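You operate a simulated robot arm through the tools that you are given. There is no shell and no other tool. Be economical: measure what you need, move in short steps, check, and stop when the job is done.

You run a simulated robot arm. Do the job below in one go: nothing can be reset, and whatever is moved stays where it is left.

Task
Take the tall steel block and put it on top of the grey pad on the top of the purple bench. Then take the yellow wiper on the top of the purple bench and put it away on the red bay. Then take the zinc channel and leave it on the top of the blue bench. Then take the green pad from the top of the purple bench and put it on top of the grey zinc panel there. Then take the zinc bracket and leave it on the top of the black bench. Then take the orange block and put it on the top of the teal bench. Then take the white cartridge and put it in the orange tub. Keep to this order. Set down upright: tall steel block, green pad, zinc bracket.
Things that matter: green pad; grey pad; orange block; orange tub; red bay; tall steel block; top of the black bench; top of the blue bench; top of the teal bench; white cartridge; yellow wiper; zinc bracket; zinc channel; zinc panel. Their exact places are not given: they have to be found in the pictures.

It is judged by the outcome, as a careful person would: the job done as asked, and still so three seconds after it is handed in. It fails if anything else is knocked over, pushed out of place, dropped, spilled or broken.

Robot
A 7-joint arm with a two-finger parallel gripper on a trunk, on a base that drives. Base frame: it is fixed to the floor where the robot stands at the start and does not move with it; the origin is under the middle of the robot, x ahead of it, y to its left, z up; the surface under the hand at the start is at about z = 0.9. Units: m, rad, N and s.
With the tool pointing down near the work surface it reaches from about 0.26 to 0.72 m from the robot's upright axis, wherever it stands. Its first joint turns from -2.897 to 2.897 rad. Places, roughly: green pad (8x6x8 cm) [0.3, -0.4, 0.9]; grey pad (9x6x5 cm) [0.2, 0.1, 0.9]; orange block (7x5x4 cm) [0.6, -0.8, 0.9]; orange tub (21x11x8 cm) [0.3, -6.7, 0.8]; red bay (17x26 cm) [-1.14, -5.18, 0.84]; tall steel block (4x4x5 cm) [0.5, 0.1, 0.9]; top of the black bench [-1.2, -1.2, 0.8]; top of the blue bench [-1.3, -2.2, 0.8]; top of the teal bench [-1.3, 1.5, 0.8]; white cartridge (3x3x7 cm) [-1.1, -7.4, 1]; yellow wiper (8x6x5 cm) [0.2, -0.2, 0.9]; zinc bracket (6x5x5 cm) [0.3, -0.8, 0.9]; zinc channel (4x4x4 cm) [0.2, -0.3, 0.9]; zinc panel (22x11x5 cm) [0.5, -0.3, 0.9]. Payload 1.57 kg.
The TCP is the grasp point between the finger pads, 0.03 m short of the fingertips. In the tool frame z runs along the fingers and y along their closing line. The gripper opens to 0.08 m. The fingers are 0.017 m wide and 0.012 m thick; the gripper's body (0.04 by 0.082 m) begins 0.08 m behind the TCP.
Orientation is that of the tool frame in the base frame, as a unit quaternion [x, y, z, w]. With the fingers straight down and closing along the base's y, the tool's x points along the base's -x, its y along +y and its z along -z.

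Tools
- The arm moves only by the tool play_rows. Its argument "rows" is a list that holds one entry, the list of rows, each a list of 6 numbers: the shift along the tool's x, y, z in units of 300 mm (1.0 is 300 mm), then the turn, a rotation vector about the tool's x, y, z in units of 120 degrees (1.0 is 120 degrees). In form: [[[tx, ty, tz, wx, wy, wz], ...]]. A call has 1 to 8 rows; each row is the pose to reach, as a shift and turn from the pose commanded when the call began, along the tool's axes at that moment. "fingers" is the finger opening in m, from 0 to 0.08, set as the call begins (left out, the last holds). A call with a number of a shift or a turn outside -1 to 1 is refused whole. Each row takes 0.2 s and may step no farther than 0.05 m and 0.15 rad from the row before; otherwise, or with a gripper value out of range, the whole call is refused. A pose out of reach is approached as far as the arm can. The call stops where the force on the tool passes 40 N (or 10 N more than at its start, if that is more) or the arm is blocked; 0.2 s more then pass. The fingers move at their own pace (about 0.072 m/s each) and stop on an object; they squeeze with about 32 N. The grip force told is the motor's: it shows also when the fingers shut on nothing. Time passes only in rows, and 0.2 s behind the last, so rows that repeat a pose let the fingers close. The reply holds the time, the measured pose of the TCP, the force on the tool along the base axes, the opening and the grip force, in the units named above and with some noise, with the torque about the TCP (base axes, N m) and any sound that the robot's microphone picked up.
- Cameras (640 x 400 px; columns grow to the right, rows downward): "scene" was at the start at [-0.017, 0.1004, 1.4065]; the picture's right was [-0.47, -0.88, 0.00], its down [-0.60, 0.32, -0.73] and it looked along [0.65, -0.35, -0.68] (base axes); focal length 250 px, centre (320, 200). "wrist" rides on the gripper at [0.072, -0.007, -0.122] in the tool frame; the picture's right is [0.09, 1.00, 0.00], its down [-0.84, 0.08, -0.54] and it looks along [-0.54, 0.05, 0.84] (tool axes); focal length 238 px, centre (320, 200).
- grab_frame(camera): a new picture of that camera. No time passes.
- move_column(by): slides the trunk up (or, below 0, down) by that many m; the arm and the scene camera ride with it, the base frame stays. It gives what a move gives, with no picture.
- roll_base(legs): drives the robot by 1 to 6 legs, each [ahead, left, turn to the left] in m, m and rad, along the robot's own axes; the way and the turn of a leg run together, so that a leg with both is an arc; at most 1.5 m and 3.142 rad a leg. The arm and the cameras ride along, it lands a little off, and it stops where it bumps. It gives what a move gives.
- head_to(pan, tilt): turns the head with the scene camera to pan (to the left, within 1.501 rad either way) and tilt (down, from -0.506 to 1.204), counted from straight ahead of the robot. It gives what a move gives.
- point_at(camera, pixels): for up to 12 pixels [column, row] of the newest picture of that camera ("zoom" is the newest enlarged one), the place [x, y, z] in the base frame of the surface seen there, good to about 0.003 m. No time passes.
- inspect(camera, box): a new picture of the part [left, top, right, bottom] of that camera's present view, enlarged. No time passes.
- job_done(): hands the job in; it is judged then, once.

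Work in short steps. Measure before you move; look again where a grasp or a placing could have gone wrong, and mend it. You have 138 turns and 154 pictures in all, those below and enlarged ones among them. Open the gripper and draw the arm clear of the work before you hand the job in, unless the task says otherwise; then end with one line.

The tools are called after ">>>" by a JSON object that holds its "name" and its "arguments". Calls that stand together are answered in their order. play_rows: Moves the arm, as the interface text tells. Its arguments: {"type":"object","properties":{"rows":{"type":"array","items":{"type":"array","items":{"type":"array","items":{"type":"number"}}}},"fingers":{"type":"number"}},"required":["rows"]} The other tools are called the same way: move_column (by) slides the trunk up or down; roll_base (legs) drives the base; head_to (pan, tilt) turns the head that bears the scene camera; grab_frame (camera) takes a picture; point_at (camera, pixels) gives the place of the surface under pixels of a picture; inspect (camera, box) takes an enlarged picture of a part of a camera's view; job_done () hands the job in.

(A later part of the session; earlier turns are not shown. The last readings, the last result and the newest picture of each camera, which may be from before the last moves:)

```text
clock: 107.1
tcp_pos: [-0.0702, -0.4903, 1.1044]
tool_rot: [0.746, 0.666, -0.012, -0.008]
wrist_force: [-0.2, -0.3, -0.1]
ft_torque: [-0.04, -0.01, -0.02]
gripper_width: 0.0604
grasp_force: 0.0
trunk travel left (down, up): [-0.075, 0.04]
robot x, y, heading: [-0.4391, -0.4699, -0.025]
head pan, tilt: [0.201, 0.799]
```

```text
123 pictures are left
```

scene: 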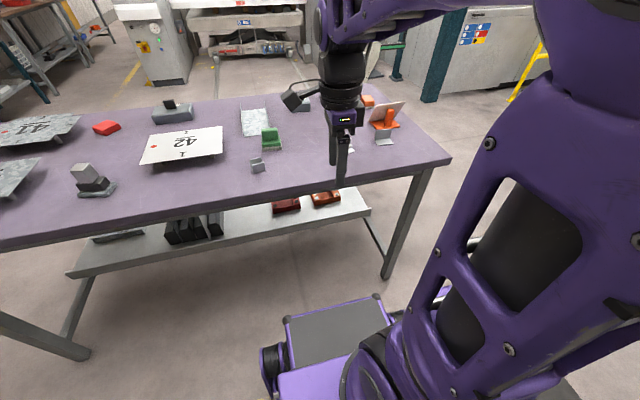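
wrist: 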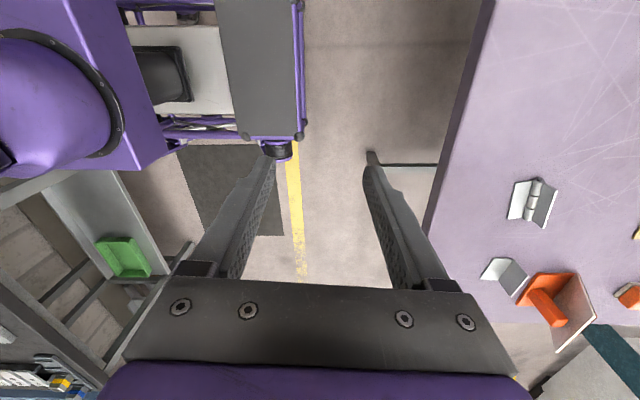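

The bracket is at (505,275) in the wrist view, a hinge at (532,203). I drive 0.28 m ahead and look at the channel.

>>> {"name": "roll_base", "arguments": {"legs": [[0.28, 0.0, 0.024]]}}

>>> {"name": "grab_frame", "arguments": {"camera": "scene"}}

>>> {"name": "grab_frame", "arguments": {"camera": "wrist"}}

```text
clock: 109.0
tcp_pos: [0.2108, -0.4837, 1.1051]
tool_rot: [0.738, 0.675, -0.011, -0.008]
wrist_force: [0.5, 0.5, -0.6]
ft_torque: [-0.02, 0.01, 0.01]
gripper_width: 0.06
grasp_force: 0.0
trunk travel left (down, up): [-0.075, 0.04]
robot x, y, heading: [-0.1564, -0.4759, -0.001]
head pan, tilt: [0.201, 0.799]
```

```text
122 pictures are left
```

scene: 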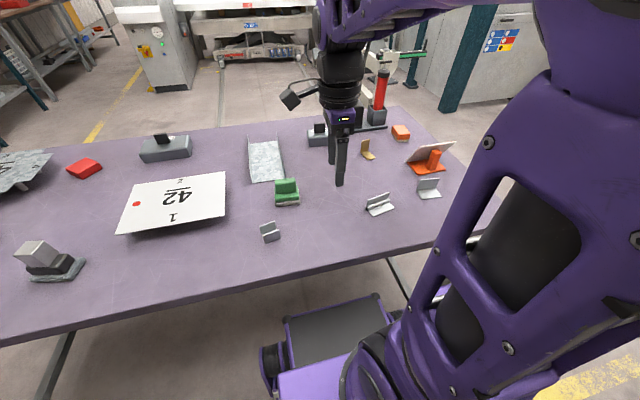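

```text
121 pictures are left
```

wrist: 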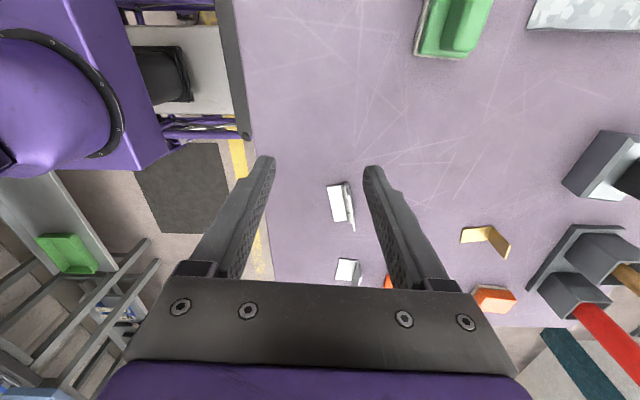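

>>> {"name": "inspect", "arguments": {"camera": "scene", "box": [250, 165, 310, 250]}}

>>> {"name": "inspect", "arguments": {"camera": "scene", "box": [350, 160, 460, 230]}}

```text
4.71 times, centred on (280, 208) of scene
```

zoom: 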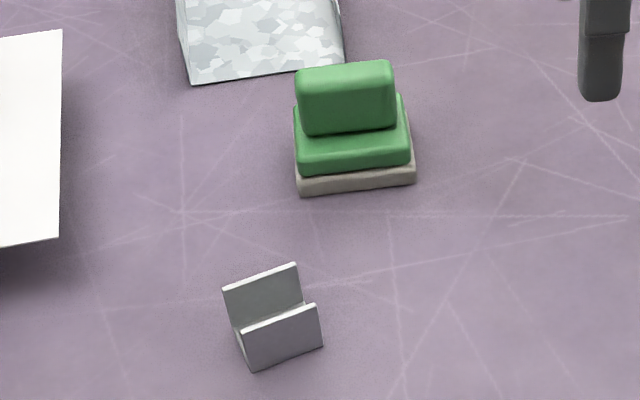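

```text
5.71 times, centred on (405, 195) of scene
```

zoom: 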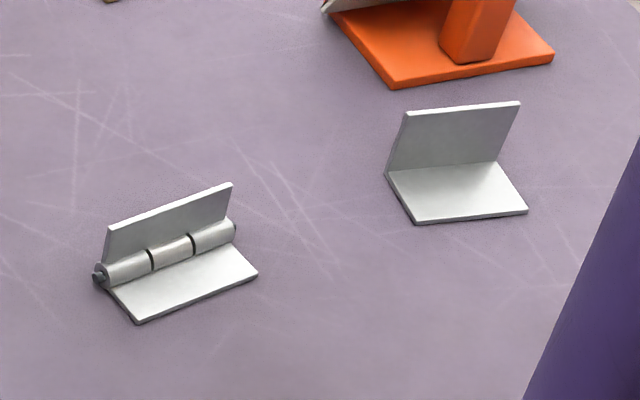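

I move above the channel (≈(0.216, −0.33)) for an accurate measurement.

>>> {"name": "play_rows", "arguments": {"rows": [[[0.13, 0, 0, 0, 0, 0], [0.26, -0.01, 0, 0, 0, 0], [0.39, -0.02, 0, 0, 0, 0], [0.513, -0.03, 0, 0, 0, 0], [0.513, -0.03, 0, 0, 0, 0]]]}}

>>> {"name": "inspect", "arguments": {"camera": "wrist", "box": [260, 60, 400, 160]}}

>>> {"name": "grab_frame", "arguments": {"camera": "wrist"}}

```text
clock: 110.2
tcp_pos: [0.2159, -0.332, 1.1032]
tool_rot: [0.738, 0.675, -0.013, -0.009]
wrist_force: [-0.1, 0.0, 0.4]
ft_torque: [0.0, 0.02, 0.0]
gripper_width: 0.0603
grasp_force: 0.0
trunk travel left (down, up): [-0.075, 0.04]
robot x, y, heading: [-0.155, -0.4738, 0.003]
head pan, tilt: [0.201, 0.799]
```

```text
4.00 times, centred on (330, 110) of wrist
```

zoom: 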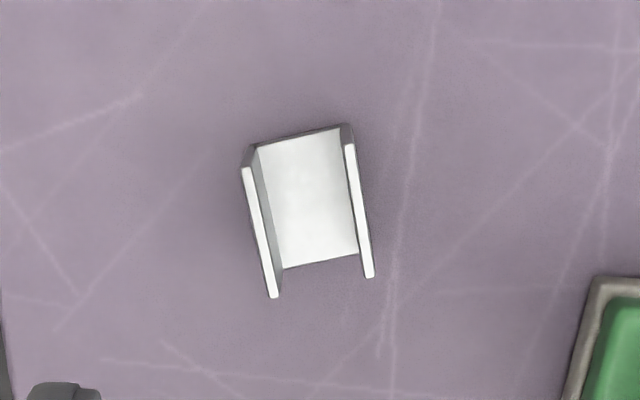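

```text
117 pictures are left
```

wrist: 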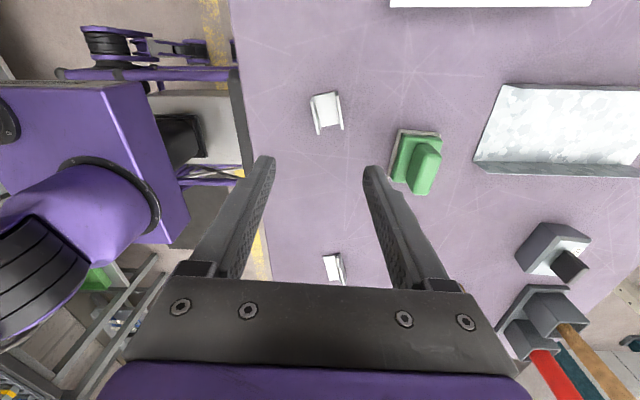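

>>> {"name": "point_at", "arguments": {"camera": "zoom", "pixels": [[248, 172], [272, 294], [350, 148], [369, 274], [310, 200], [305, 255], [258, 230], [360, 210]]}}

>>> {"name": "point_at", "arguments": {"camera": "wrist", "pixels": [[430, 160], [420, 148], [395, 180], [432, 190], [405, 135], [500, 90], [475, 162], [625, 88], [550, 120], [560, 170]]}}

```text
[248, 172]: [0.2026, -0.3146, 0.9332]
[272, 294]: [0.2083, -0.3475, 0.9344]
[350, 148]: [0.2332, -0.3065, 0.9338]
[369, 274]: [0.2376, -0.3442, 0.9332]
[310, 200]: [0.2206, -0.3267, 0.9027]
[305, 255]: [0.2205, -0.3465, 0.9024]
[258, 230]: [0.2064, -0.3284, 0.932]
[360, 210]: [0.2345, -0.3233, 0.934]
```

```text
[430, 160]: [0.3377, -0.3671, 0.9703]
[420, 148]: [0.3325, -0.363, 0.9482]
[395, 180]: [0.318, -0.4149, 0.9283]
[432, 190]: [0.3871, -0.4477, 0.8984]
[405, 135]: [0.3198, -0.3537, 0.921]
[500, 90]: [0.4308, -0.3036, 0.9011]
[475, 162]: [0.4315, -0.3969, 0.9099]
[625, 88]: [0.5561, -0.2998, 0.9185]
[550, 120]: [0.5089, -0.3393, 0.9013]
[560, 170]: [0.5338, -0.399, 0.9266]
```

Channel centre (0.220, −0.328), walls' normal at +8° from x; I turn −13° about tool z, and descend part way.

>>> {"name": "play_rows", "arguments": {"rows": [[[0.014, 0.012, 0.1, 0, 0, -0.055], [0.014, 0.012, 0.2, 0, 0, -0.108], [0.014, 0.012, 0.3, 0, 0, -0.108], [0.014, 0.012, 0.39, 0, 0, -0.108], [0.014, 0.012, 0.39, 0, 0, -0.108]]]}}

>>> {"name": "grab_frame", "arguments": {"camera": "wrist"}}

```text
clock: 111.5
tcp_pos: [0.2166, -0.3269, 0.9879]
tool_rot: [0.657, 0.754, -0.011, -0.009]
wrist_force: [-0.1, 1.1, -0.2]
ft_torque: [0.01, 0.0, -0.01]
gripper_width: 0.0601
grasp_force: 0.1
trunk travel left (down, up): [-0.075, 0.04]
robot x, y, heading: [-0.1574, -0.4731, -0.003]
head pan, tilt: [0.201, 0.799]
```

```text
116 pictures are left
```

wrist: 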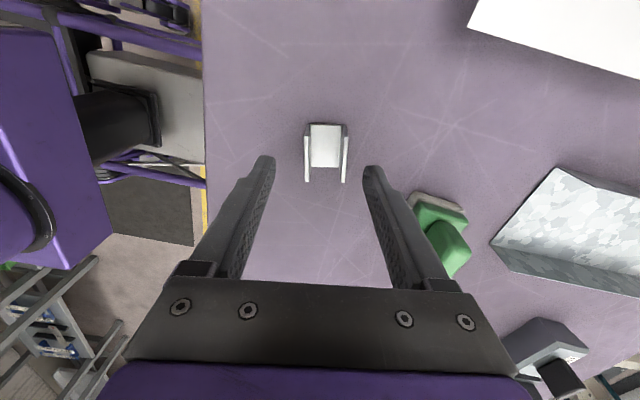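

Slight 1.6° tilt; I correct it, shift 3 mm and finish the descent.

>>> {"name": "play_rows", "arguments": {"rows": [[[0, 0.01, 0.06, -0.0134, 0, 0], [0, 0.014, 0.12, -0.0134, 0, 0], [0, 0.016, 0.172, -0.0134, 0, 0], [0, 0.016, 0.172, -0.0134, 0, 0]]]}}

>>> {"name": "grab_frame", "arguments": {"camera": "wrist"}}

```text
clock: 112.5
tcp_pos: [0.2223, -0.3271, 0.9345]
tool_rot: [0.657, 0.754, 0.0, 0.0]
wrist_force: [-0.5, -0.2, 0.1]
ft_torque: [0.01, 0.02, -0.02]
gripper_width: 0.0597
grasp_force: 0.0
trunk travel left (down, up): [-0.075, 0.04]
robot x, y, heading: [-0.1563, -0.4794, -0.008]
head pan, tilt: [0.201, 0.799]
```

```text
115 pictures are left
```

wrist: 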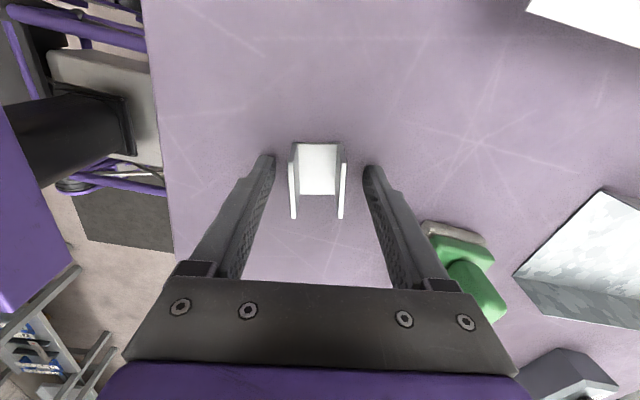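

Channel is between the fingers. Close and lift.

>>> {"name": "play_rows", "arguments": {"rows": [[[0, 0, 0, 0, 0, 0], [0, 0, 0, 0, 0, 0], [0, 0, 0, 0, 0, 0], [0, 0, 0, 0, 0, 0]]], "fingers": 0.0}}

>>> {"name": "play_rows", "arguments": {"rows": [[[0, 0, -0.1, 0, 0, 0], [0, 0, -0.24, 0, 0, 0], [0, 0, -0.38, 0, 0, 0], [0, 0, -0.52, 0, 0, 0]]]}}

>>> {"name": "grab_frame", "arguments": {"camera": "wrist"}}

```text
clock: 113.5
tcp_pos: [0.2209, -0.3265, 0.9347]
tool_rot: [0.657, 0.754, 0.0, 0.0]
wrist_force: [-0.1, 0.6, 0.3]
ft_torque: [-0.01, -0.02, 0.0]
gripper_width: 0.0331
grasp_force: 32.1
trunk travel left (down, up): [-0.075, 0.04]
robot x, y, heading: [-0.1592, -0.4738, 0.001]
head pan, tilt: [0.201, 0.799]
```

```text
clock: 114.5
tcp_pos: [0.2204, -0.3292, 1.0857]
tool_rot: [0.658, 0.753, -0.008, -0.005]
wrist_force: [1.0, -0.4, -0.6]
ft_torque: [0.03, 0.02, -0.01]
gripper_width: 0.033
grasp_force: 32.0
trunk travel left (down, up): [-0.075, 0.04]
robot x, y, heading: [-0.1563, -0.4805, -0.001]
head pan, tilt: [0.201, 0.799]
```

```text
114 pictures are left
```

wrist: 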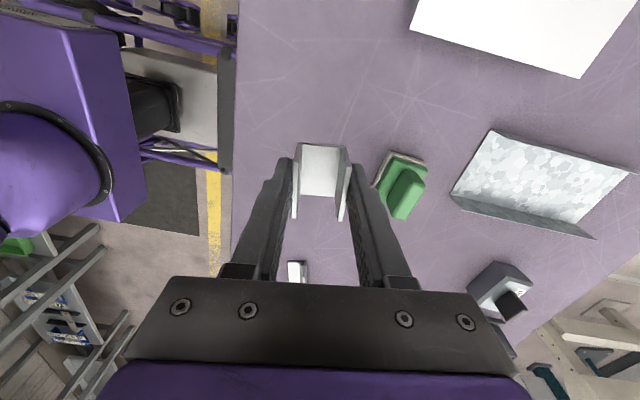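

Held (0.033 m). Drive to the blue bench near y≈−2.2.

>>> {"name": "roll_base", "arguments": {"legs": [[-0.27, 0, 0], [0, 0, -1.571], [0.85, 0, 0], [0.85, 0, 0], [0, 0, -1.571]]}}

>>> {"name": "head_to", "arguments": {"pan": 0.0, "tilt": 0.7}}

>>> {"name": "grab_frame", "arguments": {"camera": "scene"}}

```text
clock: 132.4
tcp_pos: [-0.869, -2.2942, 1.0899]
tool_rot: [0.746, -0.666, 0.002, -0.003]
wrist_force: [-0.4, -0.2, -0.6]
ft_torque: [0.0, -0.01, 0.04]
gripper_width: 0.0328
grasp_force: 32.6
trunk travel left (down, up): [-0.075, 0.04]
robot x, y, heading: [-0.49, -2.1549, 3.117]
head pan, tilt: [0.201, 0.799]
```

```text
clock: 133.1
tcp_pos: [-0.8678, -2.2942, 1.0904]
tool_rot: [0.747, -0.665, 0.001, -0.002]
wrist_force: [0.1, 0.1, -0.3]
ft_torque: [-0.03, -0.03, -0.01]
gripper_width: 0.0327
grasp_force: 32.3
trunk travel left (down, up): [-0.075, 0.04]
robot x, y, heading: [-0.491, -2.1594, 3.117]
head pan, tilt: [0.0, 0.7]
```

```text
113 pictures are left
```

scene: 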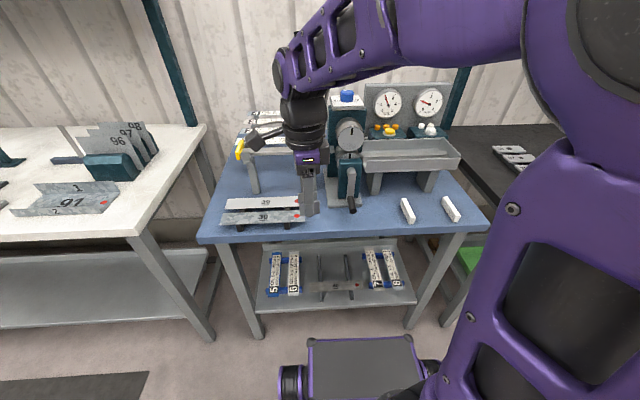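

The blue bench has free surface at around (370,215) between the plates and white bars. Measure.

>>> {"name": "point_at", "arguments": {"camera": "scene", "pixels": [[370, 215], [340, 228], [400, 228], [401, 205], [415, 221], [303, 222], [350, 208], [340, 207], [380, 195], [430, 205], [430, 225], [440, 170]]}}

>>> {"name": "grab_frame", "arguments": {"camera": "wrist"}}

>>> {"name": "inspect", "arguments": {"camera": "scene", "box": [300, 130, 490, 250]}}

```text
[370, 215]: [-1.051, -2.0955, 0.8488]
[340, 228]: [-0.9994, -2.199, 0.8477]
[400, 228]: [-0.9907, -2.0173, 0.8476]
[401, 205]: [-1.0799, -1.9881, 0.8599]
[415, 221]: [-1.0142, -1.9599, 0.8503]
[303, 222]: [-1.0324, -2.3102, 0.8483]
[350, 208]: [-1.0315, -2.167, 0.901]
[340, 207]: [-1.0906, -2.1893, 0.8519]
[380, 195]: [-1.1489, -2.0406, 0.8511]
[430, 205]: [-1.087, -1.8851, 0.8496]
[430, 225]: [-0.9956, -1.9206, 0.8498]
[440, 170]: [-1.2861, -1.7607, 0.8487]
```

```text
112 pictures are left
```

wrist: 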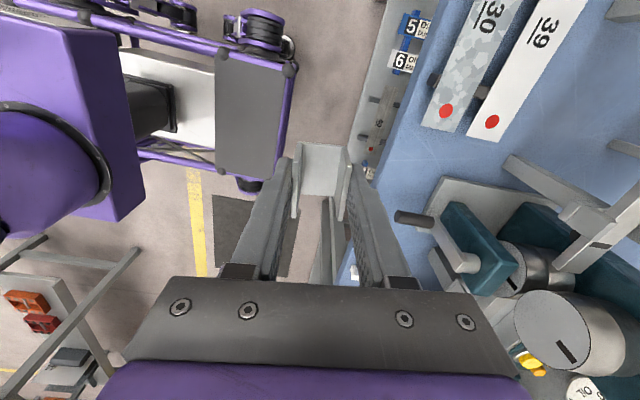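

```text
3.33 times, centred on (395, 190) of scene
```

zoom: 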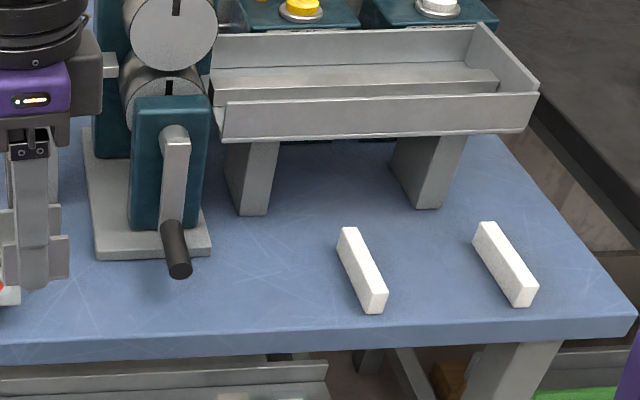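

>>> {"name": "point_at", "arguments": {"camera": "zoom", "pixels": [[350, 232], [375, 305], [488, 228], [522, 300], [430, 250], [430, 330], [380, 135], [530, 125], [225, 135], [180, 268], [170, 130], [360, 280]]}}

```text
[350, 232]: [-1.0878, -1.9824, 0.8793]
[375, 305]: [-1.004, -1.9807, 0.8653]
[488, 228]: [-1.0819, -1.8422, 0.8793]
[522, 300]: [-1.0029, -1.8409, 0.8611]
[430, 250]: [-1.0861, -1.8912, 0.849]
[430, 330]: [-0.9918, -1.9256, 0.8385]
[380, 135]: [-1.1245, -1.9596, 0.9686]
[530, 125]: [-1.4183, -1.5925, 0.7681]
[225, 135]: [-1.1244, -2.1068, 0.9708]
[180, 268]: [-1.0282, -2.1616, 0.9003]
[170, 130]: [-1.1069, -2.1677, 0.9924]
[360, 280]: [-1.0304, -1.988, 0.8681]
```

Place between the white bars at (−1.04, −1.912). First I swing the arm in +y in front of the bench, then over it.

>>> {"name": "play_rows", "arguments": {"rows": [[[-0.124, -0.014, 0, 0, 0, 0], [-0.248, -0.028, 0, 0, 0, 0], [-0.372, -0.042, 0, 0, 0, 0], [-0.497, -0.056, 0, 0, 0, 0], [-0.621, -0.07, 0, 0, 0, 0], [-0.745, -0.085, 0, 0, 0, 0], [-0.87, -0.099, 0, 0, 0, 0], [-0.994, -0.113, 0, 0, 0, 0]]]}}

>>> {"name": "play_rows", "arguments": {"rows": [[[-0.1, 0.0, 0, 0, 0, 0], [-0.2, 0.1, 0, 0, 0, 0], [-0.3, 0.2, 0, 0, 0, 0], [-0.336, 0.32, 0, 0, 0, 0], [-0.336, 0.44, 0, 0, 0, 0], [-0.336, 0.539, 0, 0, 0, 0], [-0.336, 0.539, 0, 0, 0, 0]]]}}

>>> {"name": "grab_frame", "arguments": {"camera": "wrist"}}

>>> {"name": "grab_frame", "arguments": {"camera": "scene"}}

```text
clock: 134.9
tcp_pos: [-0.8677, -1.9965, 1.0886]
tool_rot: [0.747, -0.665, 0.002, -0.002]
wrist_force: [0.8, -0.4, -0.5]
ft_torque: [0.03, -0.01, 0.0]
gripper_width: 0.0326
grasp_force: 32.4
trunk travel left (down, up): [-0.075, 0.04]
robot x, y, heading: [-0.4877, -2.1523, 3.116]
head pan, tilt: [0.0, 0.7]
```

```text
clock: 136.5
tcp_pos: [-1.0436, -1.9157, 1.0887]
tool_rot: [0.746, -0.665, 0.002, -0.002]
wrist_force: [0.3, -0.3, -0.1]
ft_torque: [-0.03, -0.02, -0.03]
gripper_width: 0.0328
grasp_force: 32.3
trunk travel left (down, up): [-0.075, 0.04]
robot x, y, heading: [-0.4865, -2.1553, 3.114]
head pan, tilt: [0.0, 0.7]
```

```text
110 pictures are left
```

wrist: 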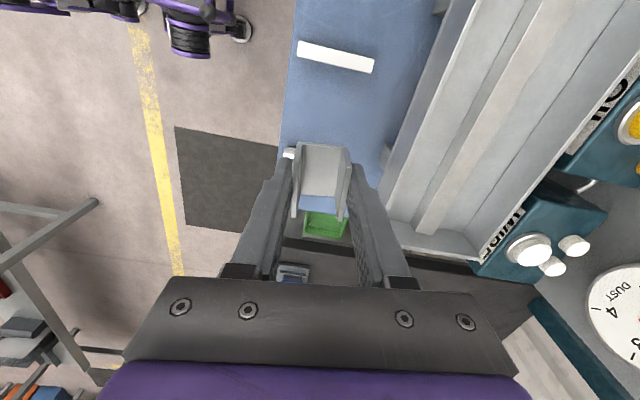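

```text
109 pictures are left
```

scene: 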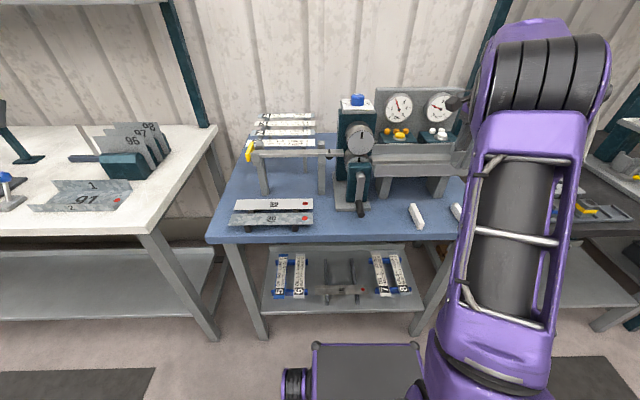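

Aligned midway. Lower to near the bench.

>>> {"name": "play_rows", "arguments": {"rows": [[[0, 0, 0.12, 0, 0, 0], [0, 0, 0.24, 0, 0, 0], [0, 0, 0.36, 0, 0, 0], [0, 0, 0.48, 0, 0, 0], [0, 0, 0.6, 0, 0, 0], [0, 0, 0.645, 0, 0, 0], [0, 0, 0.645, 0, 0, 0]]]}}

>>> {"name": "grab_frame", "arguments": {"camera": "wrist"}}

```text
clock: 138.1
tcp_pos: [-1.0381, -1.9119, 0.8928]
tool_rot: [0.747, -0.665, 0.002, -0.002]
wrist_force: [-0.2, 0.1, -1.9]
ft_torque: [-0.03, -0.03, 0.0]
gripper_width: 0.0329
grasp_force: 31.5
trunk travel left (down, up): [-0.075, 0.04]
robot x, y, heading: [-0.4879, -2.1568, 3.119]
head pan, tilt: [0.0, 0.7]
```

```text
108 pictures are left
```

wrist: 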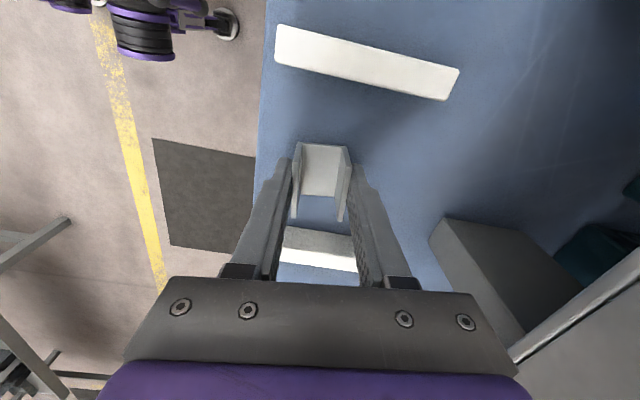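

>>> {"name": "play_rows", "arguments": {"rows": [[[0, 0, 0.015, 0, 0, 0], [0, 0, 0.024, 0, 0, 0], [0, 0, 0.03, 0, 0, 0], [0, 0, 0.034, 0, 0, 0], [0, 0, 0.034, 0, 0, 0]]]}}

```text
clock: 139.3
tcp_pos: [-1.0395, -1.9114, 0.8846]
tool_rot: [0.746, -0.666, 0.003, -0.004]
wrist_force: [-1.1, -0.3, -0.8]
ft_torque: [0.04, -0.01, 0.01]
gripper_width: 0.0328
grasp_force: 32.0
trunk travel left (down, up): [-0.075, 0.04]
robot x, y, heading: [-0.4882, -2.1517, 3.123]
head pan, tilt: [0.0, 0.7]
```

>>> {"name": "play_rows", "arguments": {"rows": [[[0, 0, 0.005, 0, 0, 0], [0, 0, 0.008, 0, 0, 0], [0, 0, 0.008, 0, 0, 0]]]}}

```text
clock: 140.1
tcp_pos: [-1.0395, -1.9115, 0.884]
tool_rot: [0.746, -0.666, 0.001, -0.002]
wrist_force: [-2.0, 1.3, 7.9]
ft_torque: [-0.04, 0.13, -0.01]
gripper_width: 0.0328
grasp_force: 32.4
trunk travel left (down, up): [-0.075, 0.04]
robot x, y, heading: [-0.4872, -2.1517, 3.122]
head pan, tilt: [0.0, 0.7]
```

Contact. Release and rise.

>>> {"name": "play_rows", "arguments": {"rows": [[[0, 0, 0, 0, 0, 0], [0, 0, 0, 0, 0, 0], [0, 0, 0, 0, 0, 0]]], "fingers": 0.06}}

>>> {"name": "play_rows", "arguments": {"rows": [[[0, 0, -0.1, 0, 0, 0], [0, 0, -0.24, 0, 0, 0], [0, 0, -0.38, 0, 0, 0], [0, 0, -0.52, 0, 0, 0], [0, 0, -0.66, 0, 0, 0], [0, 0, -0.72, 0, 0, 0]]]}}

>>> {"name": "grab_frame", "arguments": {"camera": "wrist"}}

```text
clock: 140.9
tcp_pos: [-1.0392, -1.913, 0.8832]
tool_rot: [0.747, -0.665, 0.002, -0.002]
wrist_force: [-0.1, 0.3, -0.1]
ft_torque: [0.0, 0.02, 0.0]
gripper_width: 0.06
grasp_force: 0.0
trunk travel left (down, up): [-0.075, 0.04]
robot x, y, heading: [-0.4887, -2.1562, 3.117]
head pan, tilt: [0.0, 0.7]
```

```text
clock: 142.3
tcp_pos: [-1.0387, -1.9093, 1.102]
tool_rot: [0.746, -0.666, 0.002, -0.003]
wrist_force: [-0.1, 0.3, 0.0]
ft_torque: [0.01, 0.02, 0.01]
gripper_width: 0.0602
grasp_force: 0.0
trunk travel left (down, up): [-0.075, 0.04]
robot x, y, heading: [-0.4887, -2.1544, 3.118]
head pan, tilt: [0.0, 0.7]
```

```text
107 pictures are left
```

wrist: 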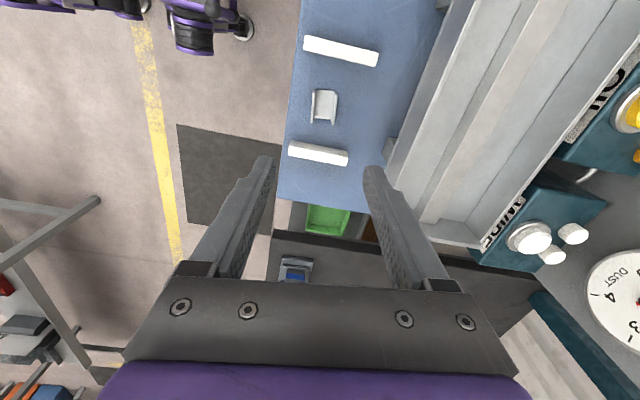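

Channel stands between the bars. I pull the arm back and return to the purple bench.

>>> {"name": "play_rows", "arguments": {"rows": [[[0.016, -0.15, 0, 0, 0, 0], [0.033, -0.3, 0, 0, 0, 0], [0.06, -0.45, 0, 0, 0, 0], [0.2, -0.488, 0, 0, 0, 0], [0.35, -0.488, 0, 0, 0, 0], [0.5, -0.488, 0, 0, 0, 0], [0.62, -0.488, 0, 0, 0, 0], [0.727, -0.488, 0, 0, 0, 0]]]}}

>>> {"name": "roll_base", "arguments": {"legs": [[-0.03, 0, 0], [0, 0, -1.547], [0.84, 0, 0], [0.84, 0, 0], [0, 0, -1.571]]}}

```text
clock: 144.1
tcp_pos: [-0.8699, -2.113, 1.0998]
tool_rot: [0.746, -0.666, 0.003, -0.002]
wrist_force: [0.2, -0.7, 0.6]
ft_torque: [0.02, 0.02, -0.02]
gripper_width: 0.06
grasp_force: 0.0
trunk travel left (down, up): [-0.075, 0.04]
robot x, y, heading: [-0.4892, -2.154, 3.117]
head pan, tilt: [0.0, 0.7]
```

```text
clock: 160.9
tcp_pos: [-0.1519, -0.4486, 1.1003]
tool_rot: [0.626, 0.78, -0.003, -0.002]
wrist_force: [-0.4, 0.7, 0.3]
ft_torque: [0.03, -0.01, -0.02]
gripper_width: 0.06
grasp_force: 0.0
trunk travel left (down, up): [-0.075, 0.04]
robot x, y, heading: [-0.5335, -0.4462, 0.082]
head pan, tilt: [0.0, 0.7]
```

>>> {"name": "roll_base", "arguments": {"legs": [[0, 0, -0.082], [0.43, 0, 0]]}}

>>> {"name": "grab_frame", "arguments": {"camera": "scene"}}

>>> {"name": "grab_frame", "arguments": {"camera": "wrist"}}

```text
clock: 164.1
tcp_pos: [0.2804, -0.4736, 1.0996]
tool_rot: [0.653, 0.757, -0.003, -0.002]
wrist_force: [-0.5, 0.1, 0.7]
ft_torque: [0.02, -0.01, 0.01]
gripper_width: 0.0599
grasp_force: 0.1
trunk travel left (down, up): [-0.075, 0.04]
robot x, y, heading: [-0.1016, -0.443, 0.012]
head pan, tilt: [0.0, 0.7]
```

```text
106 pictures are left
```

scene: 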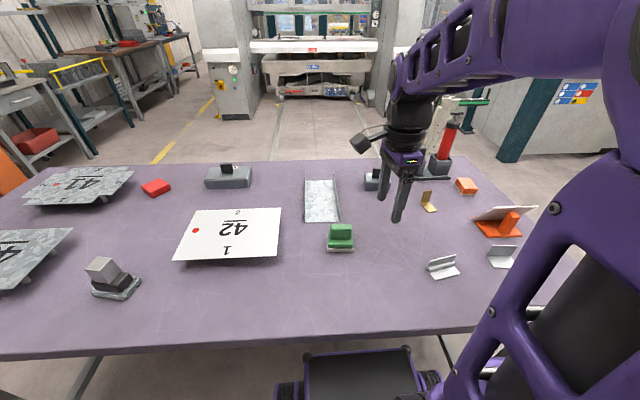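

```text
105 pictures are left
```

wrist: 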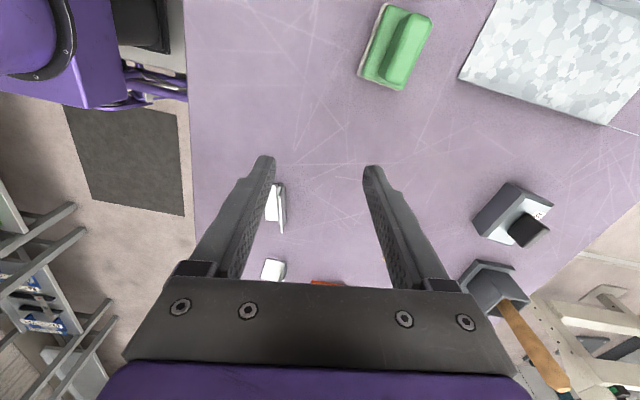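

Zoom on the green pad and panel in both views to get corners.

>>> {"name": "inspect", "arguments": {"camera": "wrist", "box": [340, 0, 500, 100]}}

>>> {"name": "point_at", "arguments": {"camera": "zoom", "pixels": [[260, 50], [350, 70], [280, 320], [180, 300], [210, 160], [110, 240], [95, 285], [245, 190], [230, 40], [190, 20], [120, 270]]}}

>>> {"name": "inspect", "arguments": {"camera": "scene", "box": [290, 170, 370, 260]}}

```text
4.00 times, centred on (420, 50) of wrist
```

zoom: 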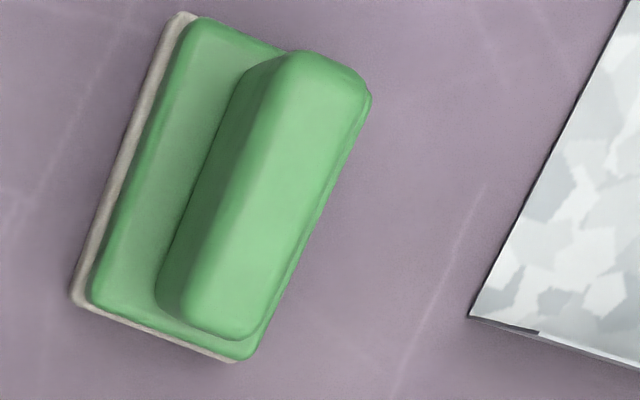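

```text
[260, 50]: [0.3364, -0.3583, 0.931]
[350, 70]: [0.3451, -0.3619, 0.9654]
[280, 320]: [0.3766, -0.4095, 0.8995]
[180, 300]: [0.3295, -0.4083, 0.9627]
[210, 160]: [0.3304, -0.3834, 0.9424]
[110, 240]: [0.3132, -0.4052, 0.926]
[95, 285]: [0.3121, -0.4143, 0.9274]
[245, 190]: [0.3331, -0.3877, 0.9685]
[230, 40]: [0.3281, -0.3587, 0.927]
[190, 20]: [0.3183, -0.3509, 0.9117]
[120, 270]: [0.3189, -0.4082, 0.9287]
```

```text
4.44 times, centred on (330, 215) of scene
```

zoom: 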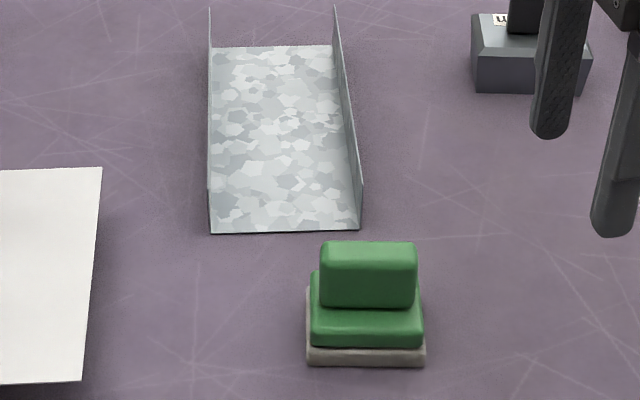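

>>> {"name": "point_at", "arguments": {"camera": "zoom", "pixels": [[325, 246], [410, 246], [327, 262], [412, 262], [370, 254], [320, 290], [412, 290], [320, 330], [310, 350], [422, 350], [340, 305]]}}

>>> {"name": "inspect", "arguments": {"camera": "scene", "box": [290, 165, 370, 235]}}

>>> {"name": "point_at", "arguments": {"camera": "zoom", "pixels": [[180, 25], [325, 25], [130, 290], [378, 290], [250, 180], [160, 150], [330, 150], [130, 200], [362, 180], [245, 75]]}}

```text
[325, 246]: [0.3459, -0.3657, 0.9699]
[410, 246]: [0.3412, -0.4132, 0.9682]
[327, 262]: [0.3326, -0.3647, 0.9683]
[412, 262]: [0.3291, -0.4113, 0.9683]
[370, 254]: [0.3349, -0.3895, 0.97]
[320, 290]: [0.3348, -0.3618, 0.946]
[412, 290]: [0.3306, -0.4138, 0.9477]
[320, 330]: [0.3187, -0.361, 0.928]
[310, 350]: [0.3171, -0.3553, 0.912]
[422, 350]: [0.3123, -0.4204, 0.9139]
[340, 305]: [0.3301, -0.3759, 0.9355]
```

```text
5.71 times, centred on (330, 200) of scene
```

zoom: 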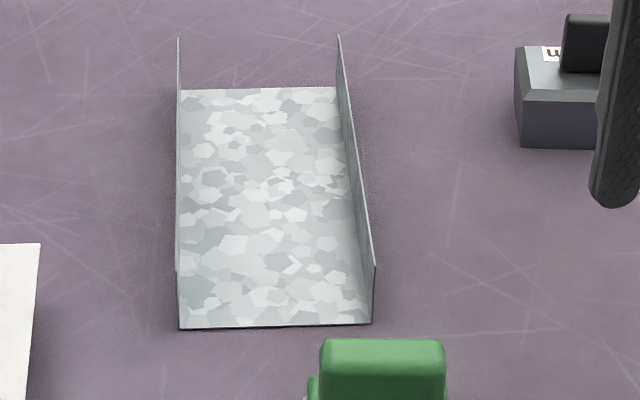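

```text
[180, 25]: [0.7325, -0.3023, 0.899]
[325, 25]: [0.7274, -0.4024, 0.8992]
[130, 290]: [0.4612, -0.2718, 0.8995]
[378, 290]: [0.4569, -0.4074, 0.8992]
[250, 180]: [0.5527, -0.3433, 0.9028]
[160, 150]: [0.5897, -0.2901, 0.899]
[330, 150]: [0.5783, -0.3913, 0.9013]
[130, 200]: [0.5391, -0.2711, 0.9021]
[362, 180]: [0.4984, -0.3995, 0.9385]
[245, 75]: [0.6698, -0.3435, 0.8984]
```

Handle centre (0.341, −0.388), top 0.97, normal −5.6° from x. I turn +14° about tool z, and go above it.

>>> {"name": "play_rows", "arguments": {"rows": [[[0.08, 0.08, 0, 0, 0, 0.05], [0.16, 0.16, 0, 0, 0, 0.1], [0.253, 0.241, 0, 0, 0, 0.117], [0.253, 0.241, 0.12, 0, 0, 0.117], [0.253, 0.241, 0.24, 0, 0, 0.117], [0.253, 0.241, 0.3, 0, 0, 0.117], [0.253, 0.241, 0.3, 0, 0, 0.117]]]}}

>>> {"name": "grab_frame", "arguments": {"camera": "wrist"}}

```text
clock: 165.7
tcp_pos: [0.3401, -0.3898, 1.01]
tool_rot: [0.741, 0.671, -0.003, -0.002]
wrist_force: [-0.3, 0.0, 0.1]
ft_torque: [0.01, 0.05, 0.02]
gripper_width: 0.06
grasp_force: 0.0
trunk travel left (down, up): [-0.075, 0.04]
robot x, y, heading: [-0.1051, -0.4463, 0.013]
head pan, tilt: [0.0, 0.7]
```

```text
101 pictures are left
```

wrist: 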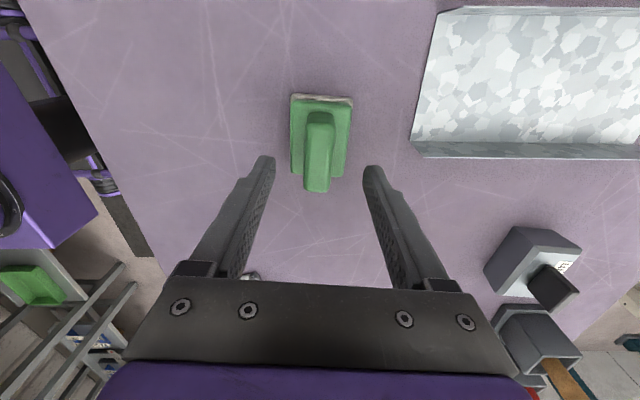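

Centred. Descend and grip, then lift.

>>> {"name": "play_rows", "arguments": {"rows": [[[0, 0, 0.08, 0, 0, 0], [0, 0, 0.152, 0, 0, 0], [0, 0, 0.152, 0, 0, 0]]]}}

>>> {"name": "play_rows", "arguments": {"rows": [[[0, 0, 0, 0, 0, 0], [0, 0, 0, 0, 0, 0], [0, 0, 0, 0, 0, 0], [0, 0, 0, 0, 0, 0]]], "fingers": 0.0}}

>>> {"name": "play_rows", "arguments": {"rows": [[[0, 0, -0.1, 0, 0, 0], [0, 0, -0.2, 0, 0, 0], [0, 0, -0.3, 0, 0, 0], [0, 0, -0.38, 0, 0, 0]]]}}

>>> {"name": "grab_frame", "arguments": {"camera": "wrist"}}

>>> {"name": "inspect", "arguments": {"camera": "scene", "box": [290, 120, 410, 240]}}

```text
clock: 166.4
tcp_pos: [0.338, -0.3897, 0.9627]
tool_rot: [0.741, 0.672, -0.003, -0.001]
wrist_force: [0.2, 0.1, 0.9]
ft_torque: [0.01, 0.04, 0.01]
gripper_width: 0.0601
grasp_force: 0.1
trunk travel left (down, up): [-0.075, 0.04]
robot x, y, heading: [-0.1047, -0.4437, 0.009]
head pan, tilt: [0.0, 0.7]
```

```text
clock: 167.4
tcp_pos: [0.3378, -0.3891, 0.9627]
tool_rot: [0.741, 0.672, -0.003, -0.002]
wrist_force: [1.1, 0.2, 0.8]
ft_torque: [-0.02, -0.08, 0.01]
gripper_width: 0.0216
grasp_force: 31.3
trunk travel left (down, up): [-0.075, 0.04]
robot x, y, heading: [-0.102, -0.4444, 0.01]
head pan, tilt: [0.0, 0.7]
```

```text
clock: 168.4
tcp_pos: [0.3379, -0.3876, 1.0771]
tool_rot: [0.741, 0.672, -0.003, -0.002]
wrist_force: [-0.7, 0.5, -1.2]
ft_torque: [0.0, 0.01, 0.03]
gripper_width: 0.0215
grasp_force: 31.7
trunk travel left (down, up): [-0.075, 0.04]
robot x, y, heading: [-0.1035, -0.4425, 0.008]
head pan, tilt: [0.0, 0.7]
```

```text
100 pictures are left
```

wrist: 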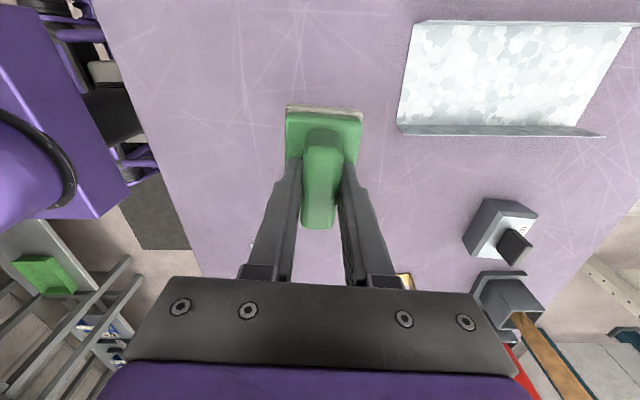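

```text
3.33 times, centred on (350, 180) of scene
```

zoom: 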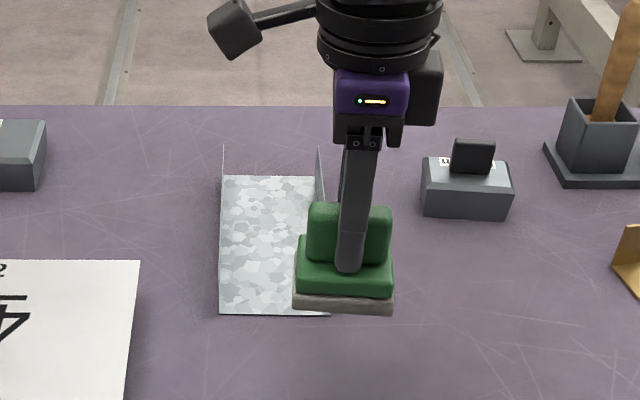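

Held. Measure the panel's corners from this view for centring.

>>> {"name": "point_at", "arguments": {"camera": "wrist", "pixels": [[412, 35], [400, 122], [420, 125], [430, 30], [580, 122], [610, 30], [500, 30], [490, 122], [500, 128], [500, 70], [600, 70]]}}

>>> {"name": "play_rows", "arguments": {"rows": [[[0.033, 0.104, 0, 0, 0, -0.008], [0.066, 0.208, 0, 0, 0, -0.016], [0.1, 0.312, 0, 0, 0, -0.024], [0.13, 0.416, 0, 0, 0, -0.032], [0.165, 0.52, 0, 0, 0, -0.04], [0.197, 0.624, 0, 0, 0, -0.046], [0.197, 0.624, 0, 0, 0, -0.046]]]}}

>>> {"name": "grab_frame", "arguments": {"camera": "wrist"}}

>>> {"name": "inspect", "arguments": {"camera": "scene", "box": [260, 100, 400, 240]}}

```text
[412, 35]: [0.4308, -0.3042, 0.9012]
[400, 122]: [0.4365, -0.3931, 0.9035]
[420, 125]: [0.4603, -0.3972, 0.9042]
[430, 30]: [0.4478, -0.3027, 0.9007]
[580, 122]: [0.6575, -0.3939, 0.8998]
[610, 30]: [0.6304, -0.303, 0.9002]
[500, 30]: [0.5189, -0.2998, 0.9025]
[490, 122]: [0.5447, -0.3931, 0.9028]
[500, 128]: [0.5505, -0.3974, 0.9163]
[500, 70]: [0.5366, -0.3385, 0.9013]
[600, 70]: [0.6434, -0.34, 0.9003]
```

```text
clock: 170.1
tcp_pos: [0.5311, -0.3468, 1.0755]
tool_rot: [0.707, 0.707, -0.002, -0.002]
wrist_force: [0.6, 0.1, -0.8]
ft_torque: [0.03, 0.02, 0.03]
gripper_width: 0.0215
grasp_force: 32.3
trunk travel left (down, up): [-0.075, 0.04]
robot x, y, heading: [-0.1014, -0.4405, 0.012]
head pan, tilt: [0.0, 0.7]
```

```text
98 pictures are left
```

wrist: 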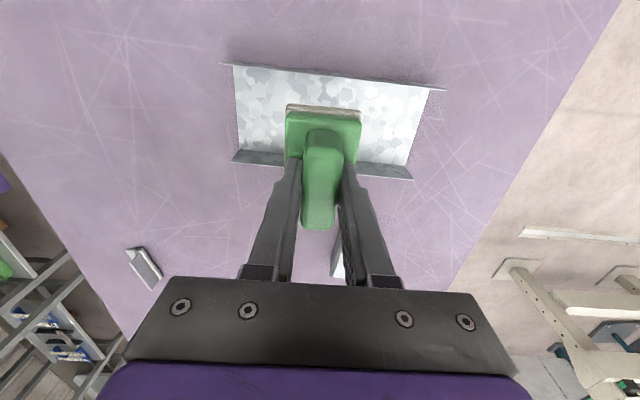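

```text
2.86 times, centred on (330, 170) of scene
```

zoom: 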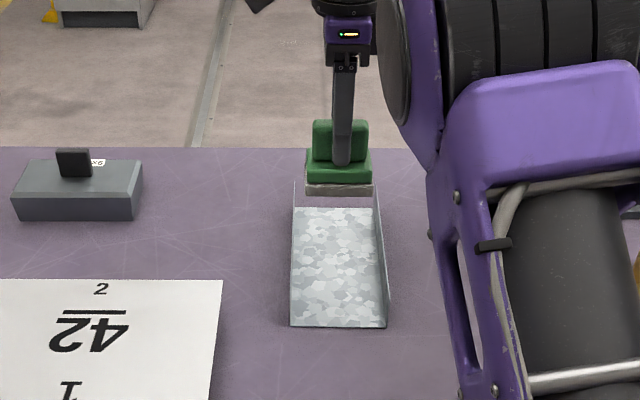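

Centred over the panel floor (y −0.300…−0.397). Lower.

>>> {"name": "play_rows", "arguments": {"rows": [[[0, 0, 0.1, 0, 0, 0], [0, 0, 0.2, 0, 0, 0], [0, 0, 0.28, 0, 0, 0], [0, 0, 0.34, 0, 0, 0], [0, 0, 0.352, 0, 0, 0], [0, 0, 0.352, 0, 0, 0]]]}}

>>> {"name": "grab_frame", "arguments": {"camera": "wrist"}}

```text
clock: 171.4
tcp_pos: [0.5307, -0.3486, 0.9711]
tool_rot: [0.708, 0.707, -0.004, -0.002]
wrist_force: [-0.1, -0.1, -1.3]
ft_torque: [0.0, -0.02, 0.05]
gripper_width: 0.0213
grasp_force: 31.8
trunk travel left (down, up): [-0.075, 0.04]
robot x, y, heading: [-0.1014, -0.4421, 0.007]
head pan, tilt: [0.0, 0.7]
```

```text
96 pictures are left
```

wrist: 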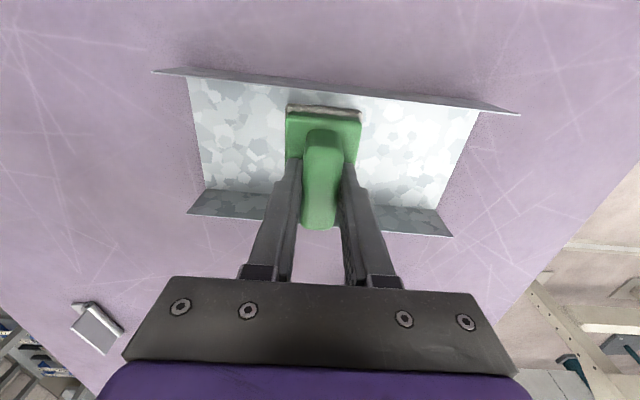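

>>> {"name": "play_rows", "arguments": {"rows": [[[0, 0, 0.008, 0, 0, 0], [0, 0, 0.014, 0, 0, 0], [0, 0, 0.019, 0, 0, 0], [0, 0, 0.023, 0, 0, 0], [0, 0, 0.023, 0, 0, 0]]]}}

```text
clock: 172.7
tcp_pos: [0.5309, -0.3485, 0.967]
tool_rot: [0.709, 0.706, -0.002, -0.001]
wrist_force: [-1.7, -0.8, 11.2]
ft_torque: [-0.12, -0.26, -0.02]
gripper_width: 0.0215
grasp_force: 32.3
trunk travel left (down, up): [-0.075, 0.04]
robot x, y, heading: [-0.1019, -0.4425, 0.007]
head pan, tilt: [0.0, 0.7]
```

Firm contact (11 N). Release and rise.

>>> {"name": "play_rows", "arguments": {"rows": [[[0, 0, -0.004, 0, 0, 0], [0, 0, -0.004, 0, 0, 0], [0, 0, -0.004, 0, 0, 0]]], "fingers": 0.05}}

>>> {"name": "play_rows", "arguments": {"rows": [[[0, 0, -0.08, 0, 0, 0], [0, 0, -0.2, 0, 0, 0], [0, 0, -0.34, 0, 0, 0], [0, 0, -0.46, 0, 0, 0]]]}}

>>> {"name": "grab_frame", "arguments": {"camera": "wrist"}}

>>> {"name": "grab_frame", "arguments": {"camera": "scene"}}

```text
clock: 173.4
tcp_pos: [0.5313, -0.3487, 0.9663]
tool_rot: [0.707, 0.707, -0.003, -0.002]
wrist_force: [-0.6, 0.6, 0.1]
ft_torque: [-0.03, -0.02, -0.04]
gripper_width: 0.05
grasp_force: 0.1
trunk travel left (down, up): [-0.075, 0.04]
robot x, y, heading: [-0.1058, -0.4417, 0.007]
head pan, tilt: [0.0, 0.7]
```

```text
clock: 174.4
tcp_pos: [0.5342, -0.3491, 1.1051]
tool_rot: [0.707, 0.707, -0.004, -0.002]
wrist_force: [0.1, 0.8, -0.4]
ft_torque: [0.0, -0.01, 0.03]
gripper_width: 0.05
grasp_force: 0.0
trunk travel left (down, up): [-0.075, 0.04]
robot x, y, heading: [-0.1046, -0.4445, 0.009]
head pan, tilt: [0.0, 0.7]
```

```text
95 pictures are left
```

wrist: 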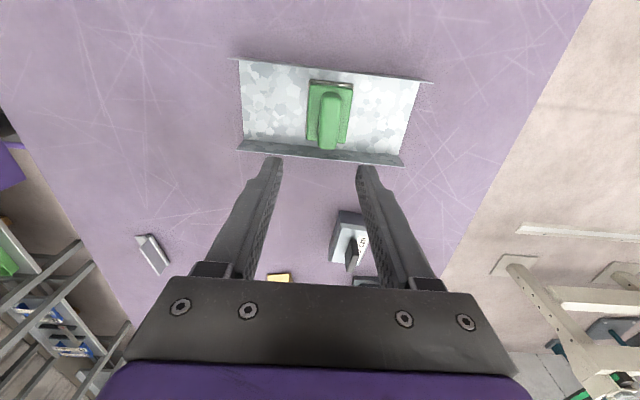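

```text
94 pictures are left
```

scene: 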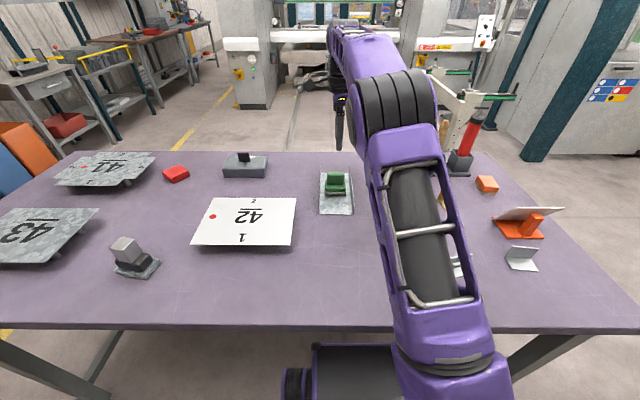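

The green pad stands on the panel. Now the bracket at (520,260) — zoom and measure.

>>> {"name": "inspect", "arguments": {"camera": "scene", "box": [480, 195, 570, 285]}}

>>> {"name": "point_at", "arguments": {"camera": "zoom", "pixels": [[185, 235], [365, 240], [300, 290], [200, 330], [430, 335], [360, 300], [180, 300], [280, 260], [130, 100], [370, 90], [260, 130], [400, 205]]}}

```text
4.44 times, centred on (525, 240) of scene
```

zoom: 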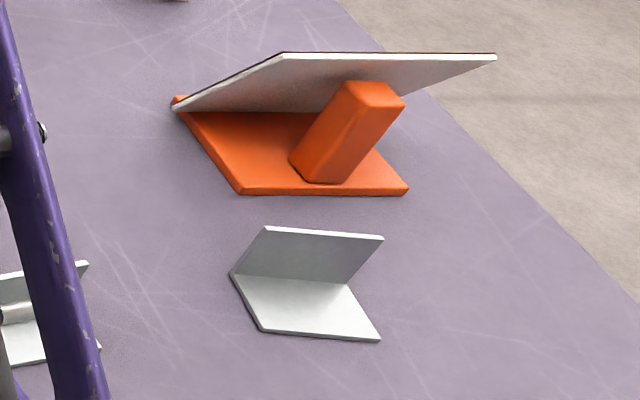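

```text
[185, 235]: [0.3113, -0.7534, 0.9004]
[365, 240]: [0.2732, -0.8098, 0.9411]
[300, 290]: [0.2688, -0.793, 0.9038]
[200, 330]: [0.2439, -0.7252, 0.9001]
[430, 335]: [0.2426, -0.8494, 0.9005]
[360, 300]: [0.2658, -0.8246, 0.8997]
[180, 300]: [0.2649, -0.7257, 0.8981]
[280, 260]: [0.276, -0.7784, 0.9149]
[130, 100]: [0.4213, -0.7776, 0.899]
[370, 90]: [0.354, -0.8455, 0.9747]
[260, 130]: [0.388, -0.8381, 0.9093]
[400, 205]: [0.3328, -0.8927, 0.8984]
```

>>> {"name": "play_rows", "arguments": {"rows": [[[0, -0.16, 0, 0, 0, 0], [0, -0.32, 0, 0, 0, 0], [0, -0.48, 0, 0, 0, 0], [-0.1, -0.58, 0, 0, 0, 0], [-0.22, -0.68, 0, 0, 0, 0], [-0.34, -0.78, 0, 0, 0, 0], [-0.46, -0.86, 0, 0, 0, 0], [-0.6, -0.867, 0, 0, 0, 0]]]}}

>>> {"name": "play_rows", "arguments": {"rows": [[[-0.14, 0, 0, 0, 0, 0], [-0.28, 0, 0, 0, 0, 0], [-0.42, 0, 0, 0, 0, 0], [-0.56, 0, 0, 0, 0, 0], [-0.7, 0, 0, 0, 0, 0], [-0.84, 0, 0, 0, 0, 0], [-0.84, 0, 0, 0, 0, 0]]]}}

>>> {"name": "grab_frame", "arguments": {"camera": "wrist"}}

>>> {"name": "inspect", "arguments": {"camera": "wrist", "box": [240, 40, 440, 165]}}

```text
clock: 176.2
tcp_pos: [0.2717, -0.5256, 1.1046]
tool_rot: [0.707, 0.707, -0.004, -0.004]
wrist_force: [-0.2, -0.7, -0.1]
ft_torque: [-0.03, -0.01, 0.03]
gripper_width: 0.0501
grasp_force: 0.1
trunk travel left (down, up): [-0.075, 0.04]
robot x, y, heading: [-0.1008, -0.4451, 0.008]
head pan, tilt: [0.0, 0.7]
```

```text
clock: 177.8
tcp_pos: [0.2712, -0.7813, 1.1085]
tool_rot: [0.708, 0.706, -0.003, -0.001]
wrist_force: [0.8, 0.6, 0.0]
ft_torque: [-0.01, -0.01, 0.02]
gripper_width: 0.05
grasp_force: 0.0
trunk travel left (down, up): [-0.075, 0.04]
robot x, y, heading: [-0.0999, -0.4415, 0.006]
head pan, tilt: [0.0, 0.7]
```

```text
92 pictures are left
```

wrist: 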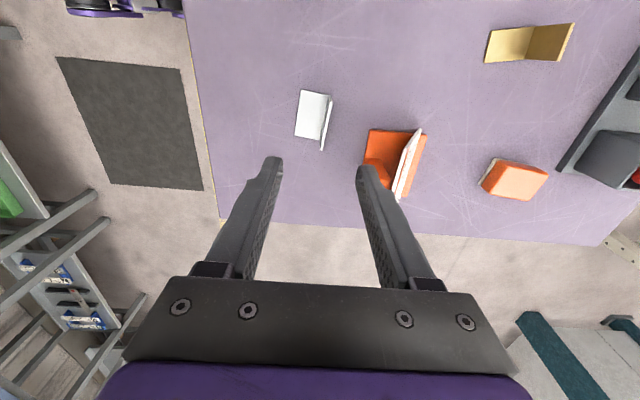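

```text
3.20 times, centred on (340, 102) of wrist
```

zoom: 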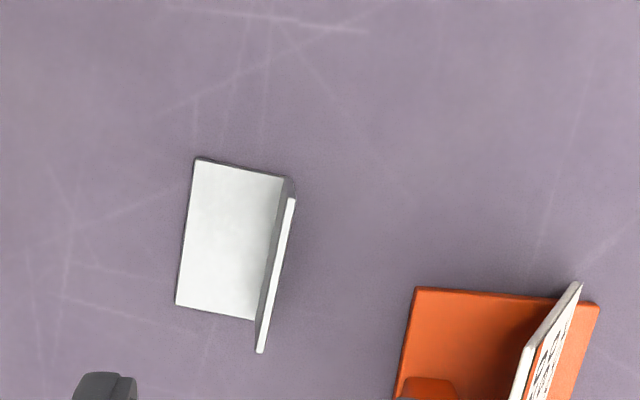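

>>> {"name": "point_at", "arguments": {"camera": "zoom", "pixels": [[291, 202], [276, 275], [261, 345], [195, 165], [180, 300], [235, 240], [280, 185], [245, 313], [415, 292], [402, 385], [520, 380], [576, 288]]}}

```text
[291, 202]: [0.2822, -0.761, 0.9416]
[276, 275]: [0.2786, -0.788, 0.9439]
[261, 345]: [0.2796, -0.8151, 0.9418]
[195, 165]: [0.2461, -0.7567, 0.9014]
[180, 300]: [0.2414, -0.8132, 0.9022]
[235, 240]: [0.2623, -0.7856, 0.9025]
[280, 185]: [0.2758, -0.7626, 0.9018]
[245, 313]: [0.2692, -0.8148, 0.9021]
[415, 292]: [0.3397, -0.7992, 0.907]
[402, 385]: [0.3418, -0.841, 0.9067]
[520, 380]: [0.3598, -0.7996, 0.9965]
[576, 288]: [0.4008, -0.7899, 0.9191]
```

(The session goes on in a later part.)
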